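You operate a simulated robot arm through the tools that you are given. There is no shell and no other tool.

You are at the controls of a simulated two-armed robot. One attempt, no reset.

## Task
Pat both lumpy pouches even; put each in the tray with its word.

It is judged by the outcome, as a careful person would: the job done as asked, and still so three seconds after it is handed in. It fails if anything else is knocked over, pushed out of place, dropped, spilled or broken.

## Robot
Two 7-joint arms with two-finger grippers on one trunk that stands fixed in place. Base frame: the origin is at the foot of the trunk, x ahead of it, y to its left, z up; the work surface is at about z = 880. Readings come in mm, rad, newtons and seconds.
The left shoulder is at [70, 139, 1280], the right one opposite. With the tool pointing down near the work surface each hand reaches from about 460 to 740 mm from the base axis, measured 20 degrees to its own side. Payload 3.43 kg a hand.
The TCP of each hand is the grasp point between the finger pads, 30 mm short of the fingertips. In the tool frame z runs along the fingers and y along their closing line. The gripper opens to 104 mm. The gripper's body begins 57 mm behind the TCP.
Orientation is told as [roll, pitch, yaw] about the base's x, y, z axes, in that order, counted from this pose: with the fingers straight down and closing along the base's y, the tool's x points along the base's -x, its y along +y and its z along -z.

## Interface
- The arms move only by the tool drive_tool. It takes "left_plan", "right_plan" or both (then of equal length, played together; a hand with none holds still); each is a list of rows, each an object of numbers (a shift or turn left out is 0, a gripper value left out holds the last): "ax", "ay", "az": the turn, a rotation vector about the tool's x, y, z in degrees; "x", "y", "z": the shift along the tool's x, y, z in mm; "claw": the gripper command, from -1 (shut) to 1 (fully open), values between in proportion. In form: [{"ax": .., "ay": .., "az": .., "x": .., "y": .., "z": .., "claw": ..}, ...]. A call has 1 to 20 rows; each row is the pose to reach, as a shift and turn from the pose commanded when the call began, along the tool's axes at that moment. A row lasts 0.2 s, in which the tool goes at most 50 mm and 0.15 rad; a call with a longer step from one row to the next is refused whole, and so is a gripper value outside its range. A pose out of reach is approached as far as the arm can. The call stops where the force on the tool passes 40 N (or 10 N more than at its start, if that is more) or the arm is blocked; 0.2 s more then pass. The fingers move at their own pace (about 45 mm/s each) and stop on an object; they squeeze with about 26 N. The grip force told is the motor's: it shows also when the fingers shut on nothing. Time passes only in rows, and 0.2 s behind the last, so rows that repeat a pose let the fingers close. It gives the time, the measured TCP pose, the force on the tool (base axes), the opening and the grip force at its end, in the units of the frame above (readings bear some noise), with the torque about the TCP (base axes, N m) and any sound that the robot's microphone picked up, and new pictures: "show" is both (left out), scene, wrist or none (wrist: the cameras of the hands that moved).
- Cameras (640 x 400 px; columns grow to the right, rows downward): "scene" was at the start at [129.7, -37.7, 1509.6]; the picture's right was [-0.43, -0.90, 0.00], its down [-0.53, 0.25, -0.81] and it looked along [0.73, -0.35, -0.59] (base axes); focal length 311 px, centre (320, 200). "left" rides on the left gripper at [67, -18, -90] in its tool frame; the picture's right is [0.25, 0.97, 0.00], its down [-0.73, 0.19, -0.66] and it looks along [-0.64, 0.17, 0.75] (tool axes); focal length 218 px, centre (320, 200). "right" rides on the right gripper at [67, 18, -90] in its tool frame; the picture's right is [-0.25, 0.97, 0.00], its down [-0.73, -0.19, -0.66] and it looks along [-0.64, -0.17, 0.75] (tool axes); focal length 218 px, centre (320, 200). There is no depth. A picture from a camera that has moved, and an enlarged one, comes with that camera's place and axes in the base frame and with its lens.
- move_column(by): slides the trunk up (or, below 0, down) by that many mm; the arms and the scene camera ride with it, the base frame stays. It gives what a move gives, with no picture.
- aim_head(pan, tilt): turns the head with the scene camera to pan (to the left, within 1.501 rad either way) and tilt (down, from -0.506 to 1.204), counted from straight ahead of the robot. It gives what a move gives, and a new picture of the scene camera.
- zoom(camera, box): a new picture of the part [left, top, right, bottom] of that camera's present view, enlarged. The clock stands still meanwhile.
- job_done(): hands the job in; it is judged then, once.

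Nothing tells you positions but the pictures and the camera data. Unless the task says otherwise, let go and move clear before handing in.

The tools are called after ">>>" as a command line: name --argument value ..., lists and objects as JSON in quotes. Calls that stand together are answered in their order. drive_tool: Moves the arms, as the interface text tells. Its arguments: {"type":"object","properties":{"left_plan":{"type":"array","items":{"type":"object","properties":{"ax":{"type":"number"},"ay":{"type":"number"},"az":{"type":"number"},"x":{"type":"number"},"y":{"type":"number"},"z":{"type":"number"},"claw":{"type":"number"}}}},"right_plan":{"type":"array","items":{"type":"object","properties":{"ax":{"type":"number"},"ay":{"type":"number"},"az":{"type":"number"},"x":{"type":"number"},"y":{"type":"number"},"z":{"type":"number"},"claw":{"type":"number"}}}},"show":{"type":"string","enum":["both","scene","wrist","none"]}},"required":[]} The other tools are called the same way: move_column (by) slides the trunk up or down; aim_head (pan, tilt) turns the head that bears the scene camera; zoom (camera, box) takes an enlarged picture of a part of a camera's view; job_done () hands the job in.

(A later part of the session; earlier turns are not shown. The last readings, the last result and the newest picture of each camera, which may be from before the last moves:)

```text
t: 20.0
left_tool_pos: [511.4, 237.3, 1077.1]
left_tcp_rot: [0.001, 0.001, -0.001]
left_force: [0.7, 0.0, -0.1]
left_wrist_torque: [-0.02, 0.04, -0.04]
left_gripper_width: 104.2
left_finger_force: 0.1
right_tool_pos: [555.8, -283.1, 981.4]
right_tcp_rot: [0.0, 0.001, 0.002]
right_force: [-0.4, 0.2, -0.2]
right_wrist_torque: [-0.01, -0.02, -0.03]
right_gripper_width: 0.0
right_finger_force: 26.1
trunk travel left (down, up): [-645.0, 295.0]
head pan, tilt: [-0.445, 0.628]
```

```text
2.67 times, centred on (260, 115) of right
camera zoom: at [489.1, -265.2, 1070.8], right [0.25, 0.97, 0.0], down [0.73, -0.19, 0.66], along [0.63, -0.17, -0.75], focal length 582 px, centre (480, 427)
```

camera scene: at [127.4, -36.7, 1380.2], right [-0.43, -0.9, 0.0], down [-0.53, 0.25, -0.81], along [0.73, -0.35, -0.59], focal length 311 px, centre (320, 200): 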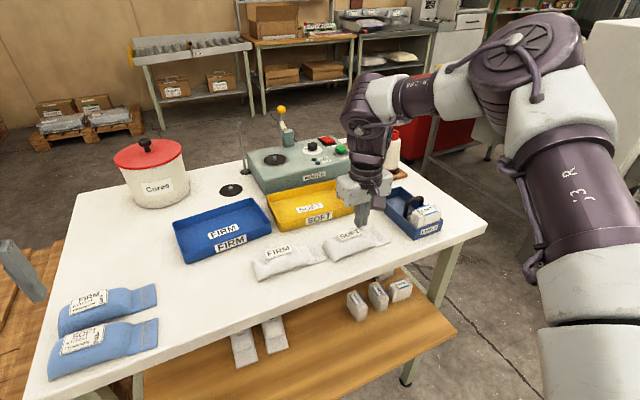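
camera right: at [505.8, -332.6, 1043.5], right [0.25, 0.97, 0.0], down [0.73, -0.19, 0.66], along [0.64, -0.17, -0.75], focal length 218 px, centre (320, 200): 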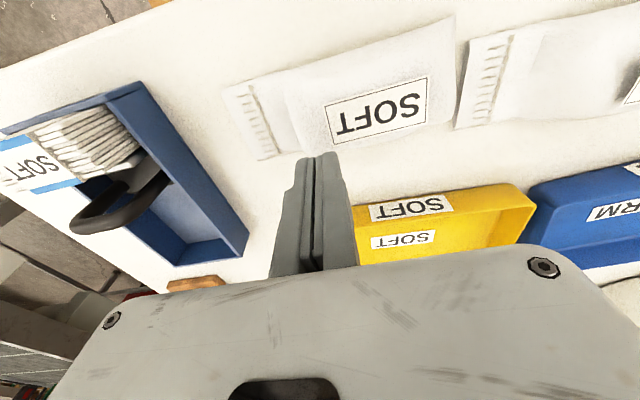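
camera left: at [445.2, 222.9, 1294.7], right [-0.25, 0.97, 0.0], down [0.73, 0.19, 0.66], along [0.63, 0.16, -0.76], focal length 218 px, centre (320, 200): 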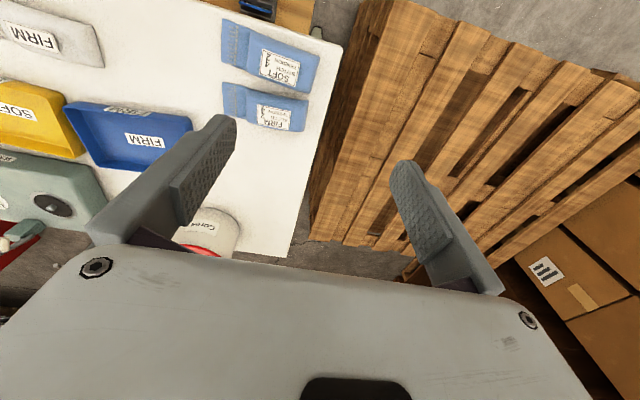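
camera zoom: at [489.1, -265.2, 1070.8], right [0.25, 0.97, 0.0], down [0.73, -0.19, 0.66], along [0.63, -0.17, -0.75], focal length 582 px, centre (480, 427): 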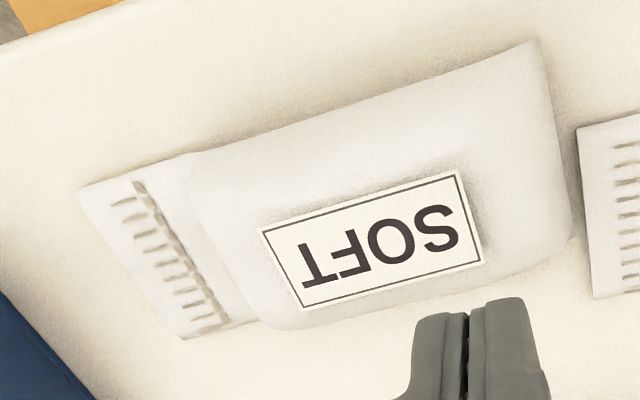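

Let me take a closer look at the SOFT pouch's profile, and at a sample even pouch for comparison.

>>> zoom --camera "scene" --box '[318, 225, 366, 265]'

>>> zoom --camera "scene" --box '[40, 275, 170, 385]'

>>> zoom --camera "scene" --box '[246, 235, 336, 291]'

>>> zoom --camera "right" --box '[160, 40, 260, 180]'

>>> zoom --camera "right" --box '[340, 20, 580, 170]'

```text
10.00 times, centred on (342, 245) of scene
camera zoom: at [130.0, -37.7, 1379.5], right [-0.43, -0.9, 0.0], down [-0.53, 0.25, -0.81], along [0.73, -0.35, -0.59], focal length 3111 px, centre (100, -250)
```

zoom: 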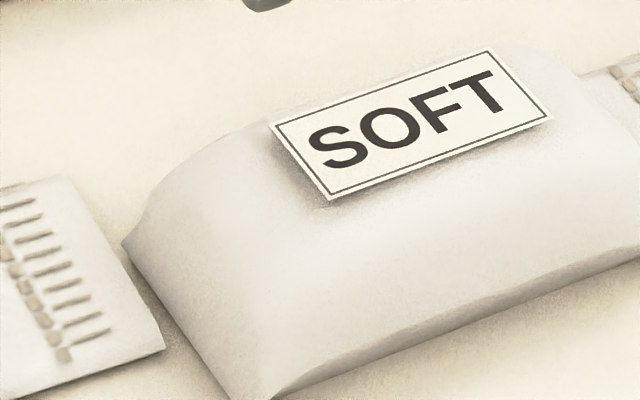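

```text
3.64 times, centred on (105, 330) of scene
camera zoom: at [130.0, -37.7, 1379.5], right [-0.43, -0.9, 0.0], down [-0.53, 0.25, -0.81], along [0.73, -0.35, -0.59], focal length 1131 px, centre (1102, -273)
```

zoom: 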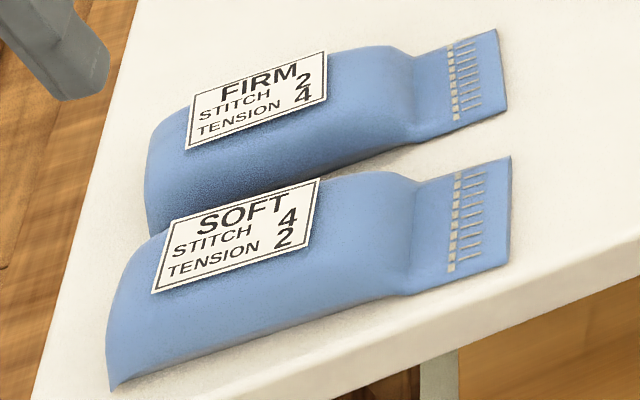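

```text
7.11 times, centred on (291, 263) of scene
camera zoom: at [130.0, -37.7, 1379.5], right [-0.43, -0.9, 0.0], down [-0.53, 0.25, -0.81], along [0.73, -0.35, -0.59], focal length 2212 px, centre (526, -248)
```

zoom: 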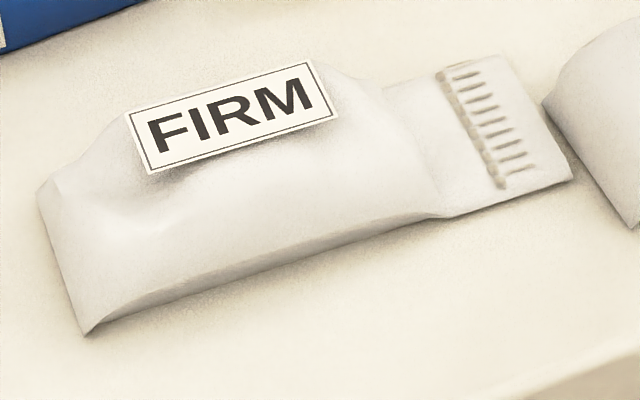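

```text
2.86 times, centred on (210, 110) of right
camera zoom: at [489.1, -265.2, 1070.8], right [0.25, 0.97, 0.0], down [0.73, -0.19, 0.66], along [0.63, -0.17, -0.75], focal length 624 px, centre (634, 457)
```

zoom: 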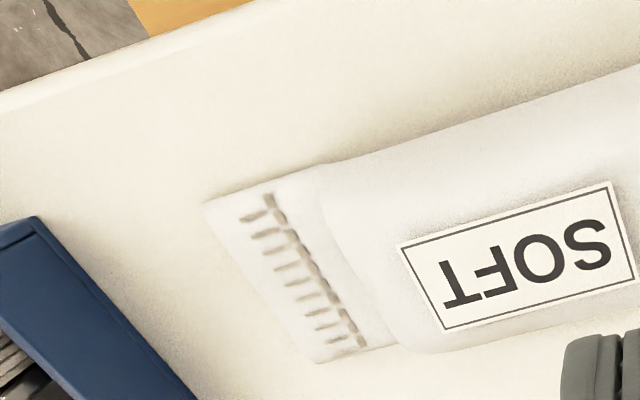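

```text
2.67 times, centred on (460, 95) of right
camera zoom: at [489.1, -265.2, 1070.8], right [0.25, 0.97, 0.0], down [0.73, -0.19, 0.66], along [0.63, -0.17, -0.75], focal length 582 px, centre (-53, 480)
```

zoom: 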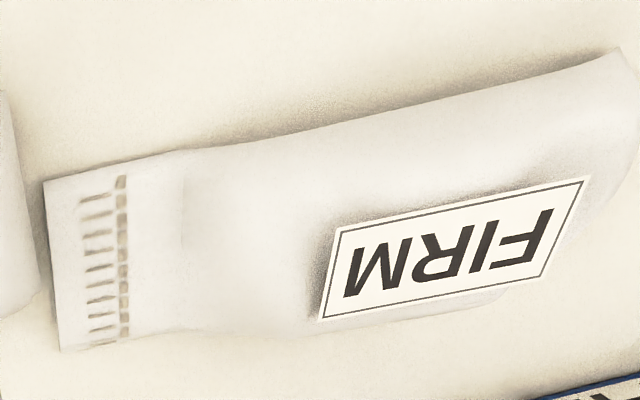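

SOFT is much more even than the unpatted FIRM, though its +y shoulder still looks a touch low. I'll give two more pats on the fuller seam side and centre.

>>> drive_tool --right_plan '[{"x": -10, "y": -30, "z": -10}, {"x": -12, "y": -60, "z": 15}, {"x": -12, "y": -60, "z": 38}, {"x": -12, "y": -60, "z": 42}, {"x": -12, "y": -60, "z": 46}, {"x": -12, "y": -60, "z": 47}, {"x": -12, "y": -60, "z": 30}, {"x": -4, "y": -38, "z": 20}, {"x": -4, "y": -38, "z": 40}, {"x": -4, "y": -38, "z": 44}, {"x": -4, "y": -38, "z": 47}, {"x": -4, "y": -38, "z": 30}, {"x": -4, "y": -20, "z": 0}, {"x": 4, "y": 0, "z": 0}]' --show "none"

>>> zoom --camera "scene" --box '[314, 215, 394, 265]'

>>> zoom --camera "right" --box '[140, 40, 380, 190]'

```text
t: 23.0
left_tool_pos: [512.0, 237.7, 1076.6]
left_tcp_rot: [0.0, -0.001, 0.0]
left_force: [0.0, -0.6, 0.2]
left_wrist_torque: [0.0, 0.01, -0.03]
left_gripper_width: 104.0
left_finger_force: 0.2
right_tool_pos: [551.5, -283.2, 982.2]
right_tcp_rot: [-0.001, 0.002, -0.002]
right_force: [0.6, 0.1, -0.9]
right_wrist_torque: [0.0, 0.01, 0.0]
right_gripper_width: 0.0
right_finger_force: 26.0
trunk travel left (down, up): [-645.0, 295.0]
head pan, tilt: [-0.445, 0.628]
```

```text
8.00 times, centred on (354, 240) of scene
camera zoom: at [130.2, -37.5, 1379.5], right [-0.43, -0.9, 0.0], down [-0.53, 0.25, -0.81], along [0.73, -0.35, -0.59], focal length 2489 px, centre (48, -120)
```

zoom: 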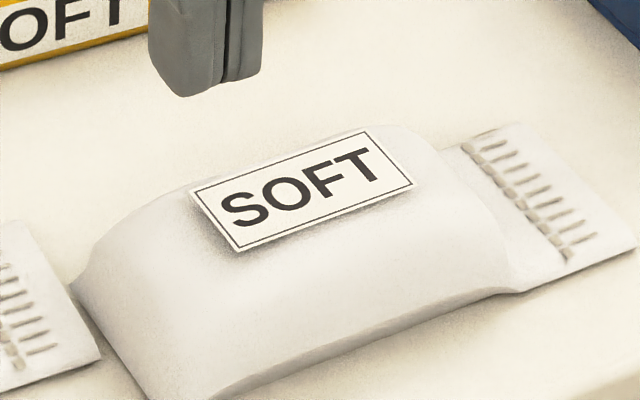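

```text
2.67 times, centred on (260, 115) of right
camera zoom: at [485.0, -265.1, 1071.6], right [0.25, 0.97, 0.0], down [0.73, -0.19, 0.66], along [0.63, -0.17, -0.76], focal length 582 px, centre (480, 427)
```

zoom: 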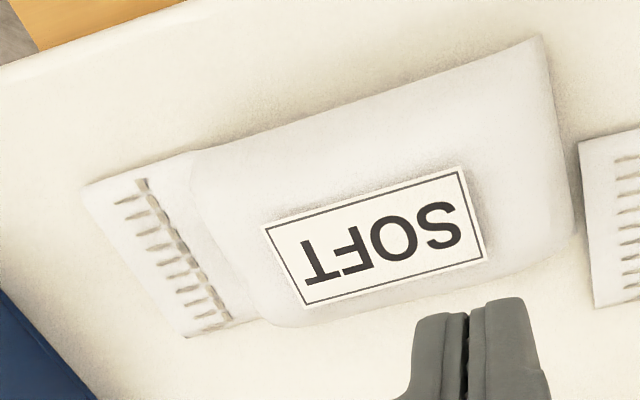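

SOFT now holds a smooth, even shape. Next I'll pat FIRM, starting at its hump around (588, −178), then its middle.

>>> drive_tool --right_plan '[{"x": -15, "y": 45, "z": -5}, {"x": -30, "y": 90, "z": 0}, {"x": -34, "y": 105, "z": 15}, {"x": -34, "y": 105, "z": 36}, {"x": -34, "y": 105, "z": 41}, {"x": -34, "y": 105, "z": 44}, {"x": -34, "y": 105, "z": 46}]' --show "none"

>>> zoom --camera "scene" --box '[246, 225, 336, 281]'

```text
t: 24.6
left_tool_pos: [511.8, 237.7, 1076.9]
left_tcp_rot: [0.0, 0.0, 0.001]
left_force: [-0.2, -0.1, 0.4]
left_wrist_torque: [0.0, 0.0, 0.01]
left_gripper_width: 104.2
left_finger_force: 0.0
right_tool_pos: [530.9, -229.9, 955.0]
right_tcp_rot: [0.002, -0.001, 0.0]
right_force: [0.1, 0.6, -0.6]
right_wrist_torque: [-0.03, -0.05, -0.03]
right_gripper_width: 0.2
right_finger_force: 25.9
right hand out of reach, approached as far as the arm can: row 1, 2, 3, 4, 5, 6, 7
trunk travel left (down, up): [-645.0, 295.0]
head pan, tilt: [-0.445, 0.628]
```

```text
7.11 times, centred on (291, 253) of scene
camera zoom: at [129.6, -37.6, 1379.6], right [-0.43, -0.9, 0.0], down [-0.53, 0.25, -0.81], along [0.73, -0.35, -0.59], focal length 2212 px, centre (526, -177)
```

zoom: 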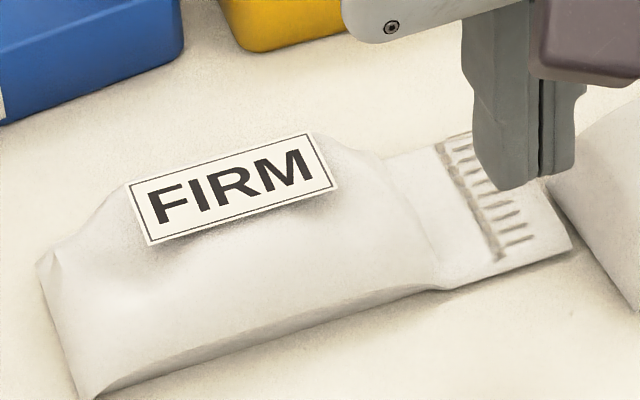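

The right hand hit a reach limit at (531, −230), short of FIRM, and is hovering just above the FIRM seam. I'll lift it and look at the arm's posture.

>>> drive_tool --right_plan '[{"z": -30}, {"z": -60}, {"z": -60}]' --show "scene"

```text
t: 25.4
left_tool_pos: [512.1, 238.6, 1077.6]
left_tcp_rot: [0.0, 0.0, 0.001]
left_force: [0.2, 0.0, 0.7]
left_wrist_torque: [0.0, 0.0, -0.01]
left_gripper_width: 104.0
left_finger_force: 0.0
right_tool_pos: [528.3, -232.2, 1013.3]
right_tcp_rot: [0.004, -0.002, -0.001]
right_force: [-0.5, 0.5, 0.7]
right_wrist_torque: [-0.01, 0.01, 0.0]
right_gripper_width: 0.0
right_finger_force: 26.0
right hand out of reach, approached as far as the arm can: row 2, 3
trunk travel left (down, up): [-645.0, 295.0]
head pan, tilt: [-0.445, 0.628]
camera scene: at [130.4, -37.8, 1379.5], right [-0.43, -0.9, 0.0], down [-0.53, 0.25, -0.81], along [0.73, -0.35, -0.59], focal length 311 px, centre (320, 200)
```

scene: 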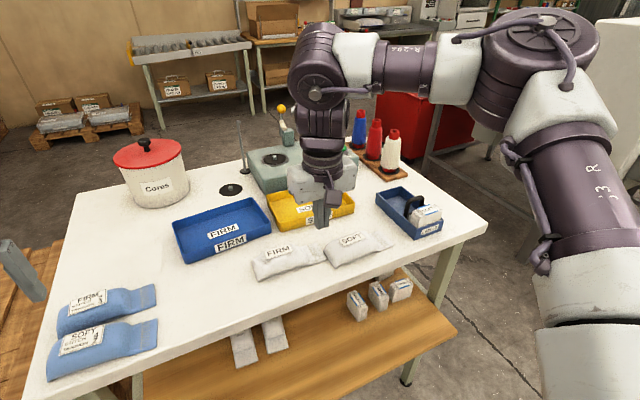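

The limit looks like a wrist joint limit from holding the yaw fixed as the forearm swings left. I'll turn the hand counter-clockwise (also the orientation I need for gripping the pouches across their width) and see if that frees the reach.

>>> drive_tool --right_plan '[{"az": -8}, {"az": -16}, {"az": -24}, {"az": -32}, {"az": -40}, {"az": -48}, {"az": -56}, {"az": -64}, {"az": -72}, {"az": -80}, {"az": -88}, {"az": -90}, {"az": -90}]' --show "both"

```text
t: 28.2
left_tool_pos: [511.4, 237.2, 1075.8]
left_tcp_rot: [0.002, -0.001, -0.002]
left_force: [-0.7, 0.3, 0.6]
left_wrist_torque: [0.0, 0.02, -0.04]
left_gripper_width: 103.7
left_finger_force: 0.1
right_tool_pos: [528.0, -231.9, 1012.8]
right_tcp_rot: [-0.002, -0.003, 1.573]
right_force: [0.4, -0.2, 0.0]
right_wrist_torque: [0.0, -0.04, 0.0]
right_gripper_width: 0.0
right_finger_force: 25.7
trunk travel left (down, up): [-645.0, 295.0]
head pan, tilt: [-0.445, 0.628]
camera scene: at [129.7, -37.6, 1379.6], right [-0.43, -0.9, 0.0], down [-0.53, 0.25, -0.81], along [0.73, -0.35, -0.59], focal length 311 px, centre (320, 200)
camera right: at [510.5, -299.0, 1102.2], right [-0.97, 0.25, 0.0], down [0.19, 0.73, 0.66], along [0.17, 0.64, -0.75], focal length 218 px, centre (320, 200)
```

scene: 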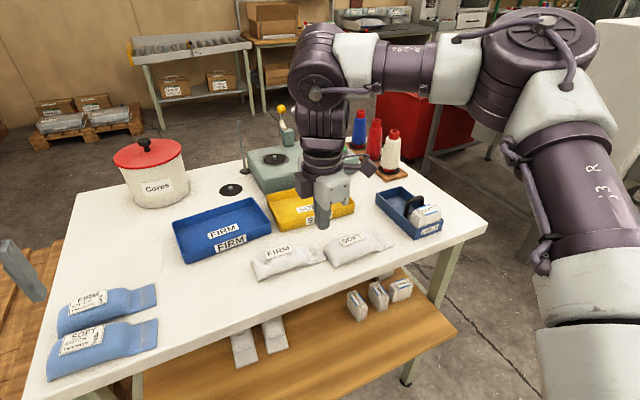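
right: 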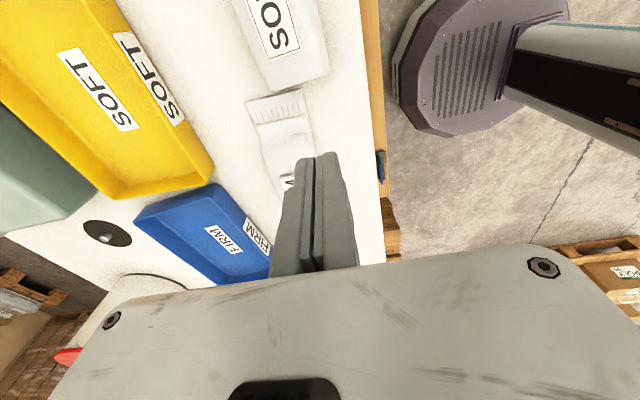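

Turning worked: tool x now points to base −y and tool y to base −x. I'll move over the FIRM hump at about (586, −180).

>>> drive_tool --right_plan '[{"x": -26, "y": -30, "z": 0}, {"x": -52, "y": -58, "z": 10}, {"x": -52, "y": -58, "z": 30}, {"x": -52, "y": -58, "z": 40}, {"x": -52, "y": -58, "z": 50}, {"x": -52, "y": -58, "z": 50}]' --show "scene"

>>> zoom --camera "scene" --box '[246, 225, 336, 281]'

```text
t: 29.6
left_tool_pos: [511.8, 236.9, 1076.9]
left_tcp_rot: [-0.001, 0.001, -0.001]
left_force: [-0.2, -0.2, 0.9]
left_wrist_torque: [0.02, -0.01, 0.0]
left_gripper_width: 103.9
left_finger_force: 0.1
right_tool_pos: [534.9, -228.0, 974.2]
right_tcp_rot: [-0.003, -0.002, 1.571]
right_force: [0.1, -0.1, -0.2]
right_wrist_torque: [0.03, -0.01, -0.01]
right_gripper_width: 0.2
right_finger_force: 26.5
right hand out of reach, approached as far as the arm can: row 1, 2, 3, 4, 5, 6
trunk travel left (down, up): [-645.0, 295.0]
head pan, tilt: [-0.445, 0.628]
camera scene: at [129.8, -37.6, 1379.6], right [-0.43, -0.9, 0.0], down [-0.53, 0.25, -0.81], along [0.73, -0.35, -0.59], focal length 311 px, centre (320, 200)
```

scene: 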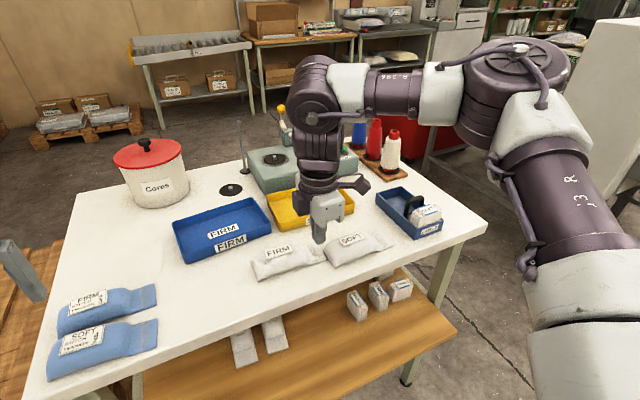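

```text
7.11 times, centred on (291, 253) of scene
camera zoom: at [129.8, -37.6, 1379.6], right [-0.43, -0.9, 0.0], down [-0.53, 0.25, -0.81], along [0.73, -0.35, -0.59], focal length 2212 px, centre (526, -177)
```

zoom: 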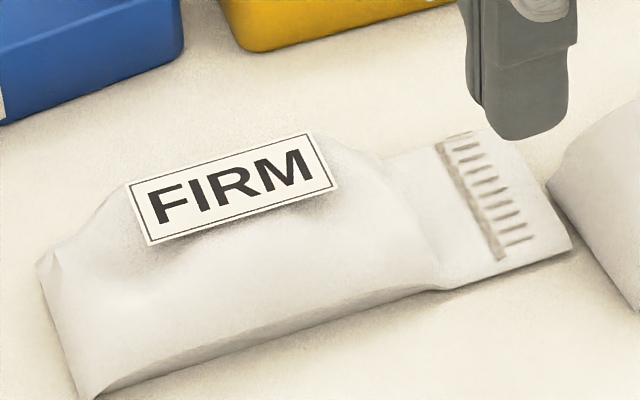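

Still limited here, so with the trunk lowered the arm's posture blocks this spot. I'll raise the trunk back up, since FIRM should be within the stated reach at the original height, and approach again.

>>> move_column --by 130

>>> drive_tool --right_plan '[{"x": -26, "y": -25, "z": 0}, {"x": -48, "y": -50, "z": 20}, {"x": -48, "y": -50, "z": 60}, {"x": -48, "y": -50, "z": 100}, {"x": -48, "y": -50, "z": 120}, {"x": -48, "y": -50, "z": 120}]' --show "scene"

```text
t: 31.2
left_tool_pos: [512.4, 238.2, 1207.3]
left_tcp_rot: [0.0, 0.0, -0.001]
left_force: [-0.1, -0.3, -0.1]
left_wrist_torque: [-0.03, -0.01, -0.01]
left_gripper_width: 104.1
left_finger_force: 0.0
right_tool_pos: [533.7, -226.9, 1103.4]
right_tcp_rot: [-0.001, -0.002, 1.571]
right_force: [-0.4, -0.2, 0.3]
right_wrist_torque: [0.01, 0.0, -0.01]
right_gripper_width: 0.1
right_finger_force: 26.1
trunk travel left (down, up): [-775.0, 165.0]
head pan, tilt: [-0.445, 0.628]
```

```text
t: 32.6
left_tool_pos: [512.3, 237.3, 1206.7]
left_tcp_rot: [-0.001, 0.0, -0.001]
left_force: [0.4, -1.1, 0.2]
left_wrist_torque: [0.0, 0.02, -0.03]
left_gripper_width: 104.0
left_finger_force: 0.0
right_tool_pos: [520.9, -239.4, 1026.5]
right_tcp_rot: [-0.002, -0.004, 1.572]
right_force: [0.0, 0.5, 1.3]
right_wrist_torque: [-0.02, -0.01, 0.0]
right_gripper_width: 0.0
right_finger_force: 26.0
right hand out of reach, approached as far as the arm can: row 1, 2, 3, 4, 5, 6
trunk travel left (down, up): [-775.0, 165.0]
head pan, tilt: [-0.445, 0.628]
camera scene: at [129.8, -37.5, 1509.6], right [-0.43, -0.9, 0.0], down [-0.53, 0.25, -0.81], along [0.73, -0.35, -0.59], focal length 311 px, centre (320, 200)
```

scene: 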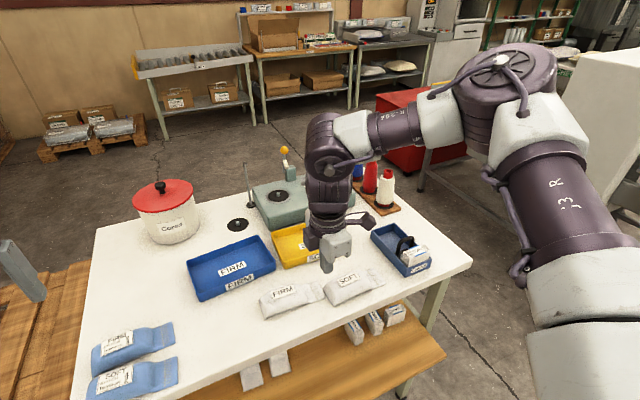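

The arm seems stuck in an elbow-up posture. I'll lift and retract it to re-fold, then swing inward at height before coming down over FIRM.

>>> drive_tool --right_plan '[{"z": -30, "y": 20}, {"z": -60, "y": 40}, {"z": -100, "y": 50}, {"z": -140, "y": 50}, {"z": -170, "y": 50}, {"z": -170, "y": 50}]' --show "scene"

```text
t: 34.0
left_tool_pos: [513.0, 237.0, 1206.9]
left_tcp_rot: [0.0, 0.0, 0.001]
left_force: [-0.4, 0.1, -0.3]
left_wrist_torque: [0.01, 0.0, 0.0]
left_gripper_width: 104.2
left_finger_force: 0.0
right_tool_pos: [472.3, -240.1, 1197.4]
right_tcp_rot: [-0.001, -0.002, 1.573]
right_force: [0.1, -0.5, -0.3]
right_wrist_torque: [0.02, -0.01, 0.0]
right_gripper_width: 0.1
right_finger_force: 25.9
trunk travel left (down, up): [-775.0, 165.0]
head pan, tilt: [-0.445, 0.628]
camera scene: at [130.1, -37.7, 1509.5], right [-0.43, -0.9, 0.0], down [-0.53, 0.25, -0.81], along [0.73, -0.35, -0.59], focal length 311 px, centre (320, 200)
```

scene: 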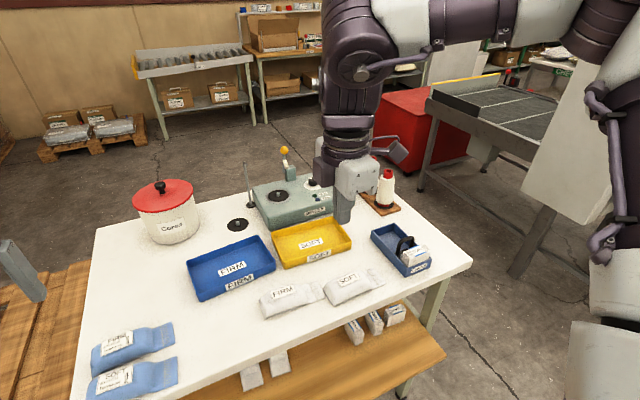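

>>> drive_tool --right_plan '[{"x": -40}, {"x": -80}, {"x": -100, "y": -20}, {"x": -100, "y": -50}, {"x": -100, "y": -50}]' --show "scene"

```text
t: 35.2
left_tool_pos: [512.1, 237.0, 1207.1]
left_tcp_rot: [-0.002, 0.0, 0.0]
left_force: [-0.3, 0.5, -0.1]
left_wrist_torque: [-0.01, 0.03, 0.0]
left_gripper_width: 104.2
left_finger_force: 0.1
right_tool_pos: [466.8, -188.8, 1189.5]
right_tcp_rot: [-0.003, -0.006, 1.57]
right_force: [0.3, 0.4, 0.9]
right_wrist_torque: [0.01, -0.01, 0.0]
right_gripper_width: 0.0
right_finger_force: 25.9
right hand out of reach, approached as far as the arm can: row 2, 3, 4, 5
trunk travel left (down, up): [-775.0, 165.0]
head pan, tilt: [-0.445, 0.628]
camera scene: at [129.7, -37.4, 1509.6], right [-0.43, -0.9, 0.0], down [-0.53, 0.25, -0.81], along [0.73, -0.35, -0.59], focal length 311 px, centre (320, 200)
```

scene: 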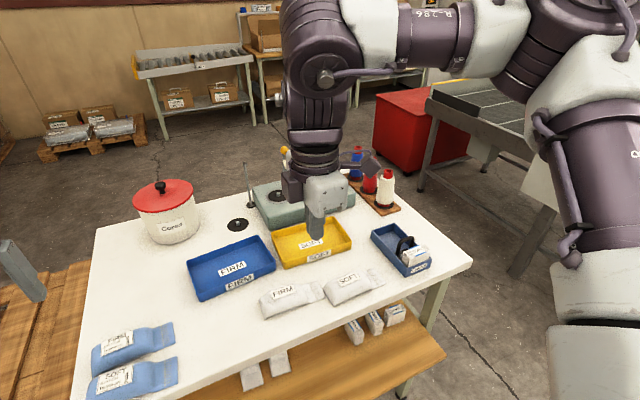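

The right arm seems blocked when swinging inward. The left arm started farther inward, so I'll look at both arms' postures to understand the limit.

>>> aim_head --pan -0.9 --tilt 0.3

>>> aim_head --pan 0.7 --tilt 0.4

```text
t: 36.1
left_tool_pos: [511.9, 236.8, 1206.3]
left_tcp_rot: [0.001, -0.001, 0.001]
left_force: [-0.1, 1.3, -1.1]
left_wrist_torque: [-0.02, -0.05, 0.01]
left_gripper_width: 104.0
left_finger_force: 0.1
right_tool_pos: [465.7, -190.3, 1189.8]
right_tcp_rot: [-0.003, -0.006, 1.571]
right_force: [-0.2, 0.6, -0.4]
right_wrist_torque: [-0.01, -0.04, 0.0]
right_gripper_width: 0.0
right_finger_force: 25.8
trunk travel left (down, up): [-775.0, 165.0]
head pan, tilt: [-0.901, 0.3]
camera scene: at [108.8, -73.0, 1539.5], right [-0.78, -0.62, 0.0], down [-0.18, 0.23, -0.96], along [0.59, -0.75, -0.3], focal length 311 px, centre (320, 200)
```

scene: 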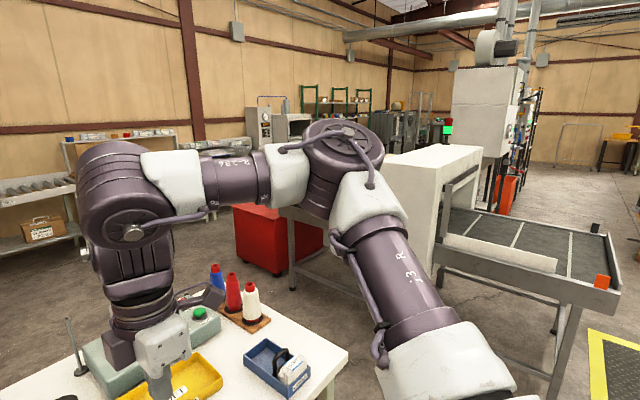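

```text
t: 37.7
left_tool_pos: [511.7, 238.2, 1205.9]
left_tcp_rot: [-0.001, 0.002, -0.001]
left_force: [-0.2, -0.5, 0.7]
left_wrist_torque: [0.03, 0.02, -0.02]
left_gripper_width: 104.1
left_finger_force: 0.1
right_tool_pos: [466.2, -190.3, 1188.6]
right_tcp_rot: [-0.003, -0.005, 1.57]
right_force: [0.4, 0.3, 0.3]
right_wrist_torque: [-0.01, -0.02, 0.02]
right_gripper_width: 0.1
right_finger_force: 25.7
trunk travel left (down, up): [-775.0, 165.0]
head pan, tilt: [0.7, 0.4]
camera scene: at [121.5, 59.8, 1530.3], right [0.64, -0.77, 0.0], down [-0.3, -0.25, -0.92], along [0.7, 0.59, -0.39], focal length 311 px, centre (320, 200)
```

scene: 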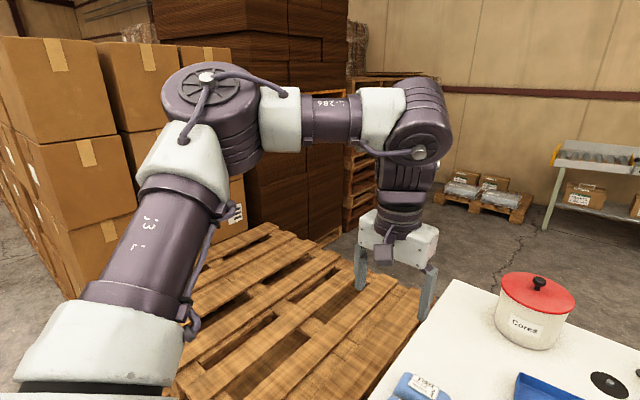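

Both arms hold a level elbow-out posture. The left hand started at y ≈ 36, well inside, so I'll test whether it can return there and go further inward.

>>> drive_tool --left_plan '[{"y": -50}, {"y": -100}, {"y": -150}, {"y": -200}, {"y": -200}]' --right_plan '[{"x": 30}, {"x": 60}, {"x": 90}, {"x": 120}, {"x": 150}]' --show "scene"

```text
t: 38.9
left_tool_pos: [512.0, 35.4, 1204.6]
left_tcp_rot: [0.0, 0.001, 0.002]
left_force: [-0.9, -0.5, -0.4]
left_wrist_torque: [0.01, -0.06, -0.03]
left_gripper_width: 104.0
left_finger_force: 0.0
right_tool_pos: [467.3, -340.9, 1190.1]
right_tcp_rot: [-0.002, -0.003, 1.572]
right_force: [0.5, 0.1, -0.4]
right_wrist_torque: [0.03, -0.04, -0.02]
right_gripper_width: 0.0
right_finger_force: 25.3
trunk travel left (down, up): [-775.0, 165.0]
head pan, tilt: [0.7, 0.4]
camera scene: at [120.9, 59.0, 1530.3], right [0.64, -0.76, 0.0], down [-0.3, -0.25, -0.92], along [0.7, 0.59, -0.39], focal length 311 px, centre (320, 200)
```

scene: 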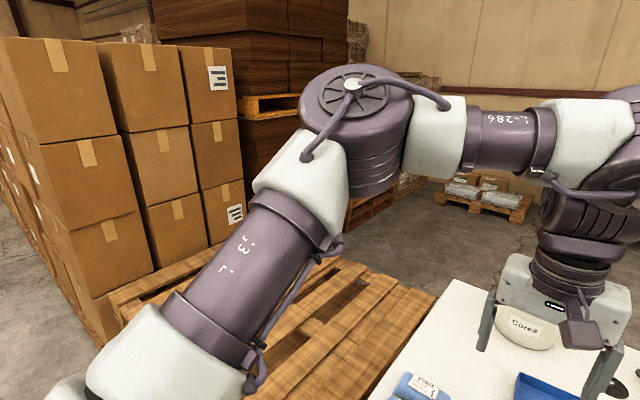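

The left arm moves inward without trouble. I'll try bringing the left hand over the FIRM pouch, toward (575, −150), staying high for now, with its fingers closing.

>>> drive_tool --left_plan '[{"y": -35, "z": 20, "claw": -1}, {"x": -10, "y": -70, "z": 50}, {"x": -20, "y": -105, "z": 80}, {"x": -30, "y": -140, "z": 110}, {"x": -45, "y": -165, "z": 145}, {"x": -60, "y": -185, "z": 180}, {"x": -60, "y": -185, "z": 200}, {"x": -60, "y": -185, "z": 200}]' --show "scene"

>>> aim_head --pan -0.3 --tilt 0.7

```text
t: 40.7
left_tool_pos: [550.5, -122.4, 1023.8]
left_tcp_rot: [0.0, -0.001, -0.001]
left_force: [0.5, -0.1, -0.1]
left_wrist_torque: [0.03, 0.01, 0.0]
left_gripper_width: 0.0
left_finger_force: 26.4
left hand out of reach, approached as far as the arm can: row 5, 6, 7, 8
right_tool_pos: [466.5, -340.7, 1188.9]
right_tcp_rot: [-0.003, -0.003, 1.572]
right_force: [-0.1, -0.1, 0.0]
right_wrist_torque: [0.03, -0.01, 0.02]
right_gripper_width: 0.0
right_finger_force: 26.0
trunk travel left (down, up): [-775.0, 165.0]
head pan, tilt: [0.7, 0.4]
camera scene: at [121.1, 58.6, 1530.3], right [0.64, -0.76, 0.0], down [-0.3, -0.25, -0.92], along [0.7, 0.59, -0.39], focal length 311 px, centre (320, 200)
```

scene: 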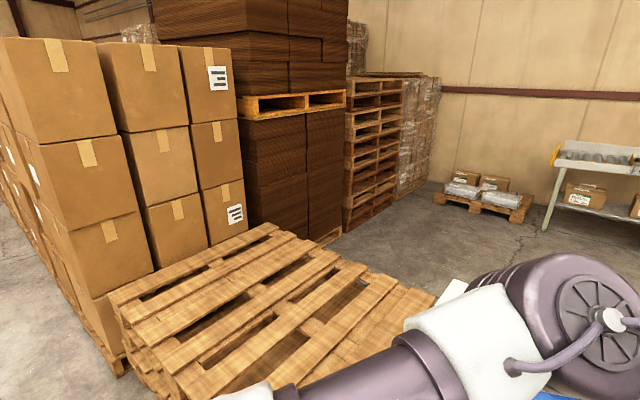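

```text
t: 42.0
left_tool_pos: [552.4, -121.8, 1023.1]
left_tcp_rot: [-0.001, -0.002, -0.001]
left_force: [0.7, 0.1, -0.7]
left_wrist_torque: [0.0, 0.02, -0.01]
left_gripper_width: 0.1
left_finger_force: 26.2
right_tool_pos: [466.4, -339.2, 1189.6]
right_tcp_rot: [-0.002, -0.002, 1.572]
right_force: [0.4, 0.3, 0.1]
right_wrist_torque: [0.0, 0.01, 0.0]
right_gripper_width: 0.0
right_finger_force: 25.9
trunk travel left (down, up): [-775.0, 165.0]
head pan, tilt: [-0.3, 0.7]
camera scene: at [131.8, -25.1, 1503.4], right [-0.29, -0.96, 0.0], down [-0.62, 0.19, -0.76], along [0.73, -0.23, -0.64], focal length 311 px, centre (320, 200)
```

scene: 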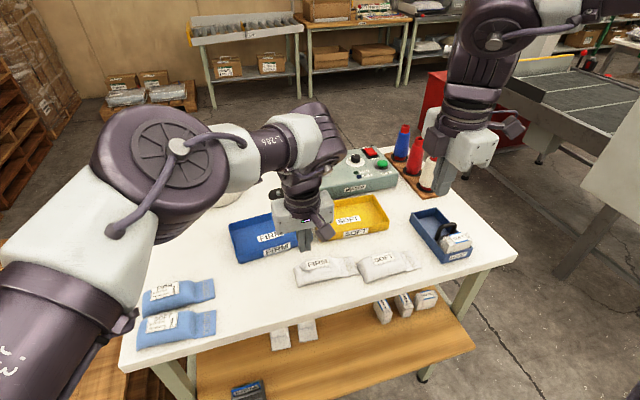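

Estimating elbow positions, the right arm's shoulder seems stuck at about 34° outward, while the left swings freely inward. I'll look at both shoulders to understand the difference.

>>> aim_head --pan -1.3 --tilt 0.9

>>> aim_head --pan 1.3 --tilt 0.9

```text
t: 43.3
left_tool_pos: [552.2, -121.6, 1023.1]
left_tcp_rot: [0.0, -0.002, 0.0]
left_force: [-0.3, 0.5, 0.1]
left_wrist_torque: [0.02, 0.02, 0.03]
left_gripper_width: 0.0
left_finger_force: 25.9
right_tool_pos: [466.1, -340.0, 1190.0]
right_tcp_rot: [-0.002, -0.002, 1.57]
right_force: [0.5, -0.1, 0.7]
right_wrist_torque: [0.01, -0.05, -0.04]
right_gripper_width: 0.0
right_finger_force: 25.9
trunk travel left (down, up): [-775.0, 165.0]
head pan, tilt: [-1.3, 0.901]
camera scene: at [71.0, -72.8, 1487.3], right [-0.96, -0.27, 0.0], down [-0.21, 0.75, -0.62], along [0.17, -0.6, -0.78], focal length 311 px, centre (320, 200)
```

scene: 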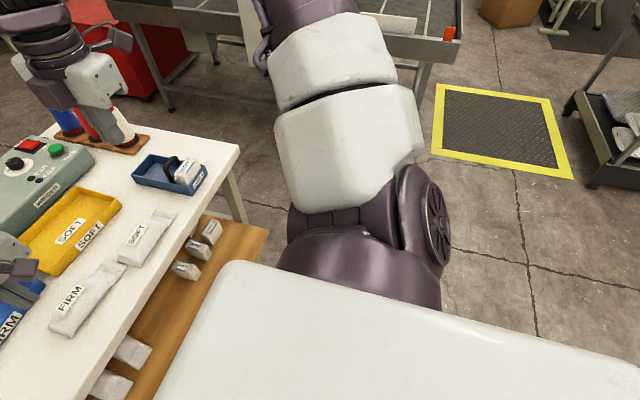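

```text
t: 45.6
left_tool_pos: [552.5, -121.5, 1022.7]
left_tcp_rot: [-0.002, -0.003, 0.0]
left_force: [-0.6, 0.7, 0.1]
left_wrist_torque: [0.0, 0.02, 0.02]
left_gripper_width: 0.0
left_finger_force: 25.8
right_tool_pos: [466.3, -339.6, 1189.3]
right_tcp_rot: [0.001, -0.002, 1.572]
right_force: [-0.6, -0.6, -0.6]
right_wrist_torque: [0.0, -0.03, 0.01]
right_gripper_width: 0.0
right_finger_force: 26.2
trunk travel left (down, up): [-775.0, 165.0]
head pan, tilt: [1.3, 0.901]
camera scene: at [70.9, 72.7, 1487.3], right [0.96, -0.27, 0.0], down [-0.21, -0.76, -0.62], along [0.17, 0.6, -0.78], focal length 311 px, centre (320, 200)
```

scene: 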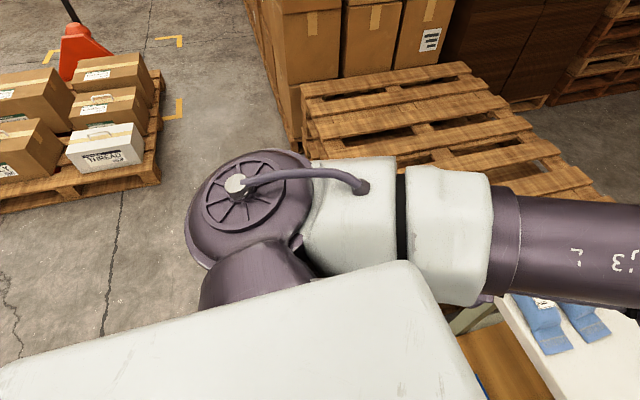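

Shoulder joints look alike but bent differently. I'll clear the left hand out and test whether the right arm, back at yaw 0, can swing inward along the mirror of the left arm's path.

>>> drive_tool --left_plan '[{"x": 10, "y": 15, "z": -40}, {"x": 20, "y": 35, "z": -80}, {"x": 30, "y": 60, "z": -120}, {"x": 40, "y": 100, "z": -150}, {"x": 40, "y": 145, "z": -165}, {"x": 40, "y": 190, "z": -180}, {"x": 40, "y": 230, "z": -180}, {"x": 40, "y": 280, "z": -180}, {"x": 40, "y": 320, "z": -180}, {"x": 40, "y": 350, "z": -180}, {"x": 40, "y": 350, "z": -180}, {"x": 40, "y": 350, "z": -180}]' --right_plan '[{"az": 8}, {"az": 16}, {"az": 24}, {"az": 32}, {"az": 40}, {"az": 48}, {"az": 56}, {"az": 64}, {"az": 72}, {"az": 80}, {"az": 88}, {"az": 90}]' --show "none"

>>> drive_tool --right_plan '[{"y": 40}, {"y": 80}, {"y": 120}, {"y": 160}, {"y": 200}, {"y": 240}, {"y": 280}, {"y": 280}]' --show "none"

>>> aim_head --pan -0.9 --tilt 0.4

```text
refused: row 4 steps farther than a row can; nothing moved
```

```text
t: 47.4
left_tool_pos: [553.5, -121.7, 1022.9]
left_tcp_rot: [-0.001, -0.002, 0.001]
left_force: [-0.3, -0.7, -0.4]
left_wrist_torque: [0.0, -0.01, -0.05]
left_gripper_width: 0.1
left_finger_force: 25.7
right_tool_pos: [229.0, -379.5, 1222.7]
right_tcp_rot: [0.0, -0.002, 1.573]
right_force: [0.4, -0.4, -0.7]
right_wrist_torque: [0.01, 0.03, 0.08]
right_gripper_width: 0.0
right_finger_force: 26.0
right hand out of reach, approached as far as the arm can: row 5, 6, 7, 8
trunk travel left (down, up): [-775.0, 165.0]
head pan, tilt: [1.3, 0.901]
```

```text
t: 49.5
left_tool_pos: [551.3, -121.7, 1023.5]
left_tcp_rot: [-0.002, 0.0, -0.001]
left_force: [0.5, 0.0, 0.1]
left_wrist_torque: [0.01, -0.04, 0.0]
left_gripper_width: 0.0
left_finger_force: 25.8
right_tool_pos: [227.6, -379.0, 1223.2]
right_tcp_rot: [-0.003, -0.002, 1.571]
right_force: [0.7, -0.6, 0.2]
right_wrist_torque: [-0.01, 0.01, 0.0]
right_gripper_width: 0.1
right_finger_force: 25.8
trunk travel left (down, up): [-775.0, 165.0]
head pan, tilt: [-0.901, 0.4]
camera scene: at [108.1, -72.6, 1530.2], right [-0.78, -0.62, 0.0], down [-0.24, 0.3, -0.92], along [0.57, -0.72, -0.39], focal length 311 px, centre (320, 200)
```

scene: 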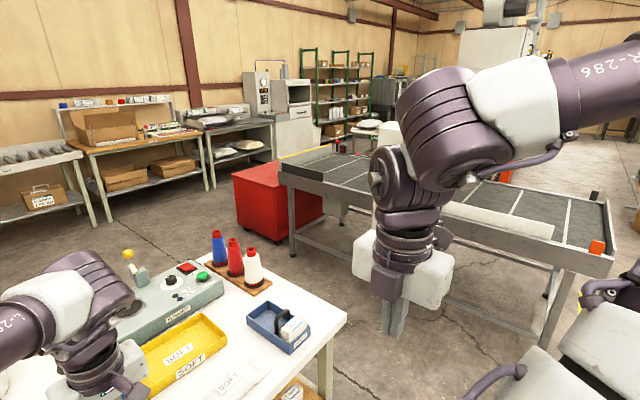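

My first call was refused (a step was too long), so the right hand backed up in free space instead; nothing was touched. I'll redo it in smaller steps: left hand up and outward, right hand forward again.

>>> drive_tool --left_plan '[{"x": 10, "y": 15, "z": -40}, {"x": 20, "y": 35, "z": -80}, {"x": 30, "y": 60, "z": -115}, {"x": 40, "y": 95, "z": -145}, {"x": 40, "y": 135, "z": -165}, {"x": 40, "y": 175, "z": -180}, {"x": 40, "y": 220, "z": -180}, {"x": 40, "y": 265, "z": -180}, {"x": 40, "y": 310, "z": -180}, {"x": 40, "y": 350, "z": -180}, {"x": 40, "y": 350, "z": -180}]' --right_plan '[{"y": -40}, {"y": -80}, {"y": -120}, {"y": -160}, {"y": -200}, {"y": -240}, {"y": -240}, {"y": -240}, {"y": -240}, {"y": -240}, {"y": -240}]' --show "scene"

```text
t: 51.9
left_tool_pos: [511.8, 230.2, 1203.0]
left_tcp_rot: [0.0, 0.001, 0.0]
left_force: [0.1, 0.9, 0.8]
left_wrist_torque: [0.03, 0.04, -0.01]
left_gripper_width: 0.1
left_finger_force: 25.9
right_tool_pos: [469.1, -378.0, 1222.2]
right_tcp_rot: [-0.002, -0.005, 1.57]
right_force: [-0.1, -0.7, 0.4]
right_wrist_torque: [0.02, -0.02, 0.0]
right_gripper_width: 0.1
right_finger_force: 25.7
trunk travel left (down, up): [-775.0, 165.0]
head pan, tilt: [-0.901, 0.4]
camera scene: at [108.2, -73.4, 1530.2], right [-0.78, -0.62, 0.0], down [-0.24, 0.31, -0.92], along [0.57, -0.72, -0.39], focal length 311 px, centre (320, 200)
```

scene: 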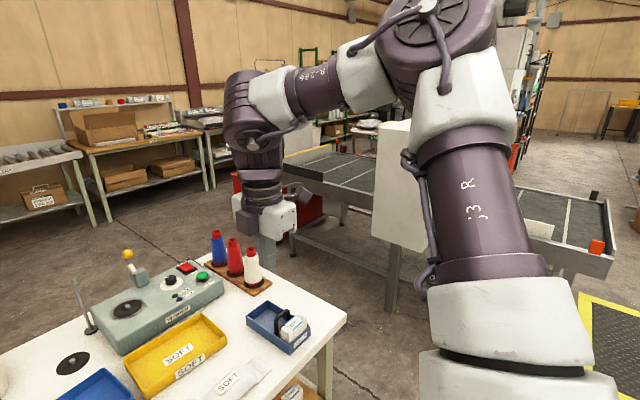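

Now I'll turn the right hand back to yaw 0.

>>> drive_tool --right_plan '[{"az": 8}, {"az": 16}, {"az": 24}, {"az": 32}, {"az": 40}, {"az": 48}, {"az": 56}, {"az": 64}, {"az": 72}, {"az": 80}, {"az": 88}, {"az": 90}, {"az": 90}]' --show "none"

```text
t: 54.7
left_tool_pos: [511.9, 230.2, 1202.3]
left_tcp_rot: [0.0, 0.001, 0.0]
left_force: [0.4, 0.9, -0.5]
left_wrist_torque: [0.01, -0.04, -0.01]
left_gripper_width: 0.1
left_finger_force: 25.8
right_tool_pos: [467.8, -377.2, 1222.5]
right_tcp_rot: [0.003, -0.003, -0.002]
right_force: [-0.6, 0.0, 0.1]
right_wrist_torque: [-0.04, 0.03, -0.01]
right_gripper_width: 0.0
right_finger_force: 26.1
trunk travel left (down, up): [-775.0, 165.0]
head pan, tilt: [-0.901, 0.4]
```

>>> drive_tool --right_plan '[{"x": -20, "y": 40}, {"x": -40, "y": 80}, {"x": -40, "y": 120}, {"x": -40, "y": 160}, {"x": -40, "y": 200}, {"x": -40, "y": 240}, {"x": -40, "y": 280}, {"x": -40, "y": 320}, {"x": -40, "y": 320}]' --show "scene"

```text
t: 56.7
left_tool_pos: [512.0, 229.6, 1202.7]
left_tcp_rot: [0.001, 0.003, 0.001]
left_force: [-0.6, 0.0, -0.2]
left_wrist_torque: [0.02, 0.05, -0.01]
left_gripper_width: 0.2
left_finger_force: 25.5
right_tool_pos: [445.4, -182.7, 1211.5]
right_tcp_rot: [0.008, -0.001, 0.0]
right_force: [-1.0, 0.2, 0.0]
right_wrist_torque: [0.0, 0.02, -0.02]
right_gripper_width: 0.2
right_finger_force: 26.4
right hand out of reach, approached as far as the arm can: row 4, 5, 6, 7, 8, 9
trunk travel left (down, up): [-775.0, 165.0]
head pan, tilt: [-0.901, 0.4]
camera scene: at [109.5, -73.2, 1530.1], right [-0.78, -0.62, 0.0], down [-0.24, 0.31, -0.92], along [0.57, -0.72, -0.39], focal length 311 px, centre (320, 200)
```

scene: 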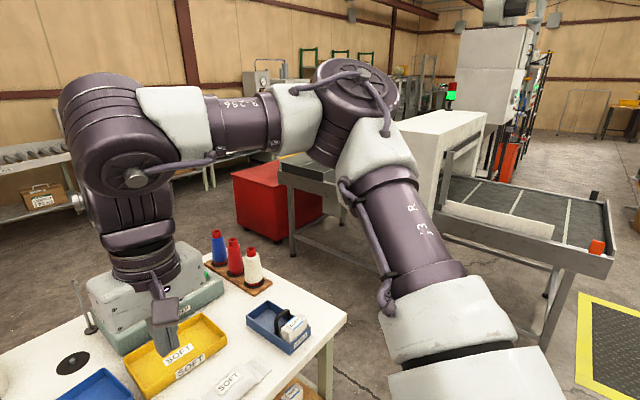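

The right arm clearly stalls around y ≈ −183 even at height. I'll test whether tilting its fingers leftward (wrist staying to the right) gives it more inward reach.

>>> drive_tool --right_plan '[{"ax": -8, "y": 25}, {"ax": -16, "y": 50}, {"ax": -24, "y": 75}, {"ax": -24, "y": 110}, {"ax": -24, "y": 150}, {"ax": -24, "y": 150}]' --show "scene"

```text
t: 58.1
left_tool_pos: [511.5, 228.5, 1203.3]
left_tcp_rot: [0.005, 0.0, 0.001]
left_force: [0.0, -0.8, -0.6]
left_wrist_torque: [0.05, 0.0, 0.0]
left_gripper_width: 0.0
left_finger_force: 26.1
right_tool_pos: [473.3, -74.7, 1217.2]
right_tcp_rot: [0.421, -0.001, 0.002]
right_force: [0.0, -0.1, -0.6]
right_wrist_torque: [0.04, 0.02, 0.02]
right_gripper_width: 0.1
right_finger_force: 25.9
right hand out of reach, approached as far as the arm can: row 3, 4, 5, 6
trunk travel left (down, up): [-775.0, 165.0]
head pan, tilt: [-0.901, 0.4]
camera scene: at [108.3, -75.3, 1530.1], right [-0.78, -0.62, 0.0], down [-0.24, 0.31, -0.92], along [0.57, -0.72, -0.39], focal length 311 px, centre (320, 200)
```

scene: 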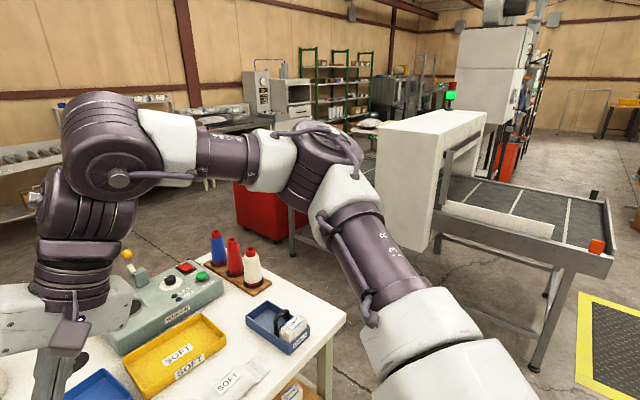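

Tilting does extend the inward reach a lot. Next I'll straighten up and test how far forward the right arm can go at the SOFT tray's y, at a safe height (z ≈ 1060).

>>> drive_tool --right_plan '[{"ax": 8, "y": -40}, {"ax": 16, "y": -80}, {"ax": 24, "y": -120}, {"ax": 24, "y": -165}, {"ax": 24, "y": -205}, {"ax": 24, "y": -205}]' --show "none"

```text
t: 59.5
left_tool_pos: [512.4, 230.8, 1203.5]
left_tcp_rot: [-0.002, 0.0, 0.0]
left_force: [1.0, 0.6, -0.2]
left_wrist_torque: [-0.01, 0.04, -0.02]
left_gripper_width: 0.1
left_finger_force: 26.6
right_tool_pos: [473.4, -255.7, 1132.4]
right_tcp_rot: [0.003, -0.002, 0.002]
right_force: [0.6, 0.4, -0.4]
right_wrist_torque: [0.0, 0.0, -0.03]
right_gripper_width: 0.1
right_finger_force: 25.9
right hand out of reach, approached as far as the arm can: row 3
trunk travel left (down, up): [-775.0, 165.0]
head pan, tilt: [-0.901, 0.4]
```

>>> drive_tool --right_plan '[{"x": -30, "y": -15, "z": 20}, {"x": -60, "y": -30, "z": 40}, {"x": -95, "y": -34, "z": 60}, {"x": -130, "y": -34, "z": 72}, {"x": -165, "y": -34, "z": 72}, {"x": -200, "y": -34, "z": 72}, {"x": -230, "y": -34, "z": 72}, {"x": -230, "y": -34, "z": 72}]' --show "scene"

```text
t: 61.3
left_tool_pos: [511.1, 230.6, 1203.6]
left_tcp_rot: [0.0, 0.001, 0.0]
left_force: [-0.2, -0.8, -1.1]
left_wrist_torque: [0.0, 0.0, -0.01]
left_gripper_width: 0.2
left_finger_force: 26.6
right_tool_pos: [585.4, -318.3, 1075.2]
right_tcp_rot: [0.002, -0.002, 0.0]
right_force: [-0.2, -0.5, 0.7]
right_wrist_torque: [0.04, 0.0, 0.02]
right_gripper_width: 0.0
right_finger_force: 26.3
right hand out of reach, approached as far as the arm can: row 4, 5, 6, 7, 8
trunk travel left (down, up): [-775.0, 165.0]
head pan, tilt: [-0.901, 0.4]
camera scene: at [107.8, -72.2, 1530.3], right [-0.78, -0.62, 0.0], down [-0.24, 0.3, -0.92], along [0.57, -0.72, -0.39], focal length 311 px, centre (320, 200)
```

scene: 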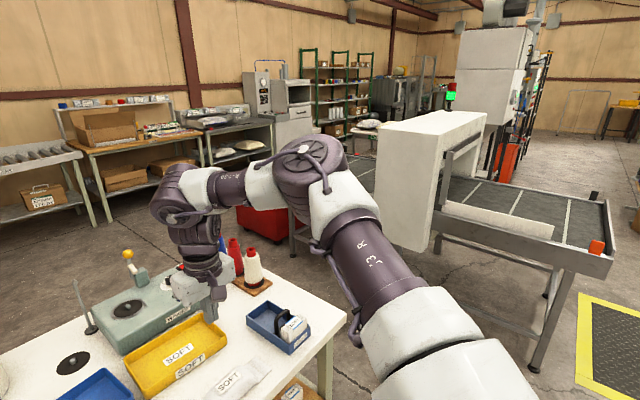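

The right elbow seems held at about y −350 by a shoulder limit. I'll test how far the right hand reaches forward when its fingers are also tilted forward, still well above everything.

>>> drive_tool --right_plan '[{"ay": -8, "x": -25, "y": 8}, {"ay": -16, "x": -50, "y": 16}, {"ay": -24, "x": -80, "y": 24}, {"ay": -24, "x": -110, "y": 24}, {"ay": -24, "x": -140, "y": 24}, {"ay": -24, "x": -160, "y": 24}, {"ay": -24, "x": -160, "y": 24}]' --show "scene"

```text
t: 62.9
left_tool_pos: [512.2, 230.0, 1201.4]
left_tcp_rot: [-0.001, 0.001, -0.001]
left_force: [0.5, -0.2, 0.1]
left_wrist_torque: [0.05, 0.0, 0.01]
left_gripper_width: 0.0
left_finger_force: 26.1
right_tool_pos: [685.9, -314.1, 1085.4]
right_tcp_rot: [0.003, -0.421, 0.002]
right_force: [-0.9, 0.2, 0.3]
right_wrist_torque: [-0.01, 0.04, 0.03]
right_gripper_width: 0.0
right_finger_force: 25.8
right hand out of reach, approached as far as the arm can: row 4, 5, 6, 7
trunk travel left (down, up): [-775.0, 165.0]
head pan, tilt: [-0.901, 0.4]
camera scene: at [108.5, -72.2, 1530.2], right [-0.78, -0.62, 0.0], down [-0.24, 0.3, -0.92], along [0.57, -0.72, -0.39], focal length 311 px, centre (320, 200)
```

scene: 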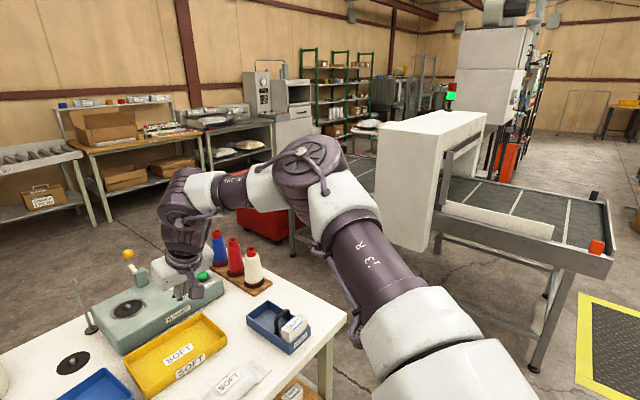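

>>> drive_tool --right_plan '[{"x": -25}, {"x": -25}, {"x": -25}, {"x": -25}, {"x": -25}, {"x": -25}]' --show "none"

```text
t: 64.3
left_tool_pos: [512.1, 230.5, 1203.8]
left_tcp_rot: [-0.001, 0.001, 0.0]
left_force: [-0.4, -0.6, 0.1]
left_wrist_torque: [0.01, -0.02, -0.01]
left_gripper_width: 0.0
left_finger_force: 26.3
right_tool_pos: [692.6, -319.7, 1099.7]
right_tcp_rot: [0.003, -0.423, 0.0]
right_force: [0.8, 0.6, -1.3]
right_wrist_torque: [0.03, -0.03, -0.01]
right_gripper_width: 0.0
right_finger_force: 25.5
right hand out of reach, approached as far as the arm can: row 1, 2, 3, 4, 5, 6
trunk travel left (down, up): [-775.0, 165.0]
head pan, tilt: [-0.901, 0.4]
```

A 24° tilt only gets the right hand to x ≈ 690, so the arm is stuck on the wrong side of a shoulder limit. I'll try re-posturing the right arm out in free space to the right, swinging the elbow up and back, then forward again. First I straighten and retreat.

>>> drive_tool --right_plan '[{"ay": 6, "x": 31, "y": -3, "z": -22}, {"ay": 12, "x": 62, "y": -5, "z": -44}, {"ay": 18, "x": 93, "y": -8, "z": -66}, {"ay": 24, "x": 124, "y": -10, "z": -88}, {"ay": 24, "x": 124, "y": -10, "z": -88}]' --show "none"

```text
t: 65.5
left_tool_pos: [511.5, 229.6, 1202.8]
left_tcp_rot: [0.0, 0.001, -0.001]
left_force: [0.6, -0.7, 0.7]
left_wrist_torque: [0.01, 0.0, -0.04]
left_gripper_width: 0.0
left_finger_force: 25.7
right_tool_pos: [543.4, -331.9, 1129.6]
right_tcp_rot: [0.002, -0.001, 0.0]
right_force: [-0.2, 0.1, 0.2]
right_wrist_torque: [0.02, 0.02, 0.01]
right_gripper_width: 0.0
right_finger_force: 26.4
trunk travel left (down, up): [-775.0, 165.0]
head pan, tilt: [-0.901, 0.4]
```

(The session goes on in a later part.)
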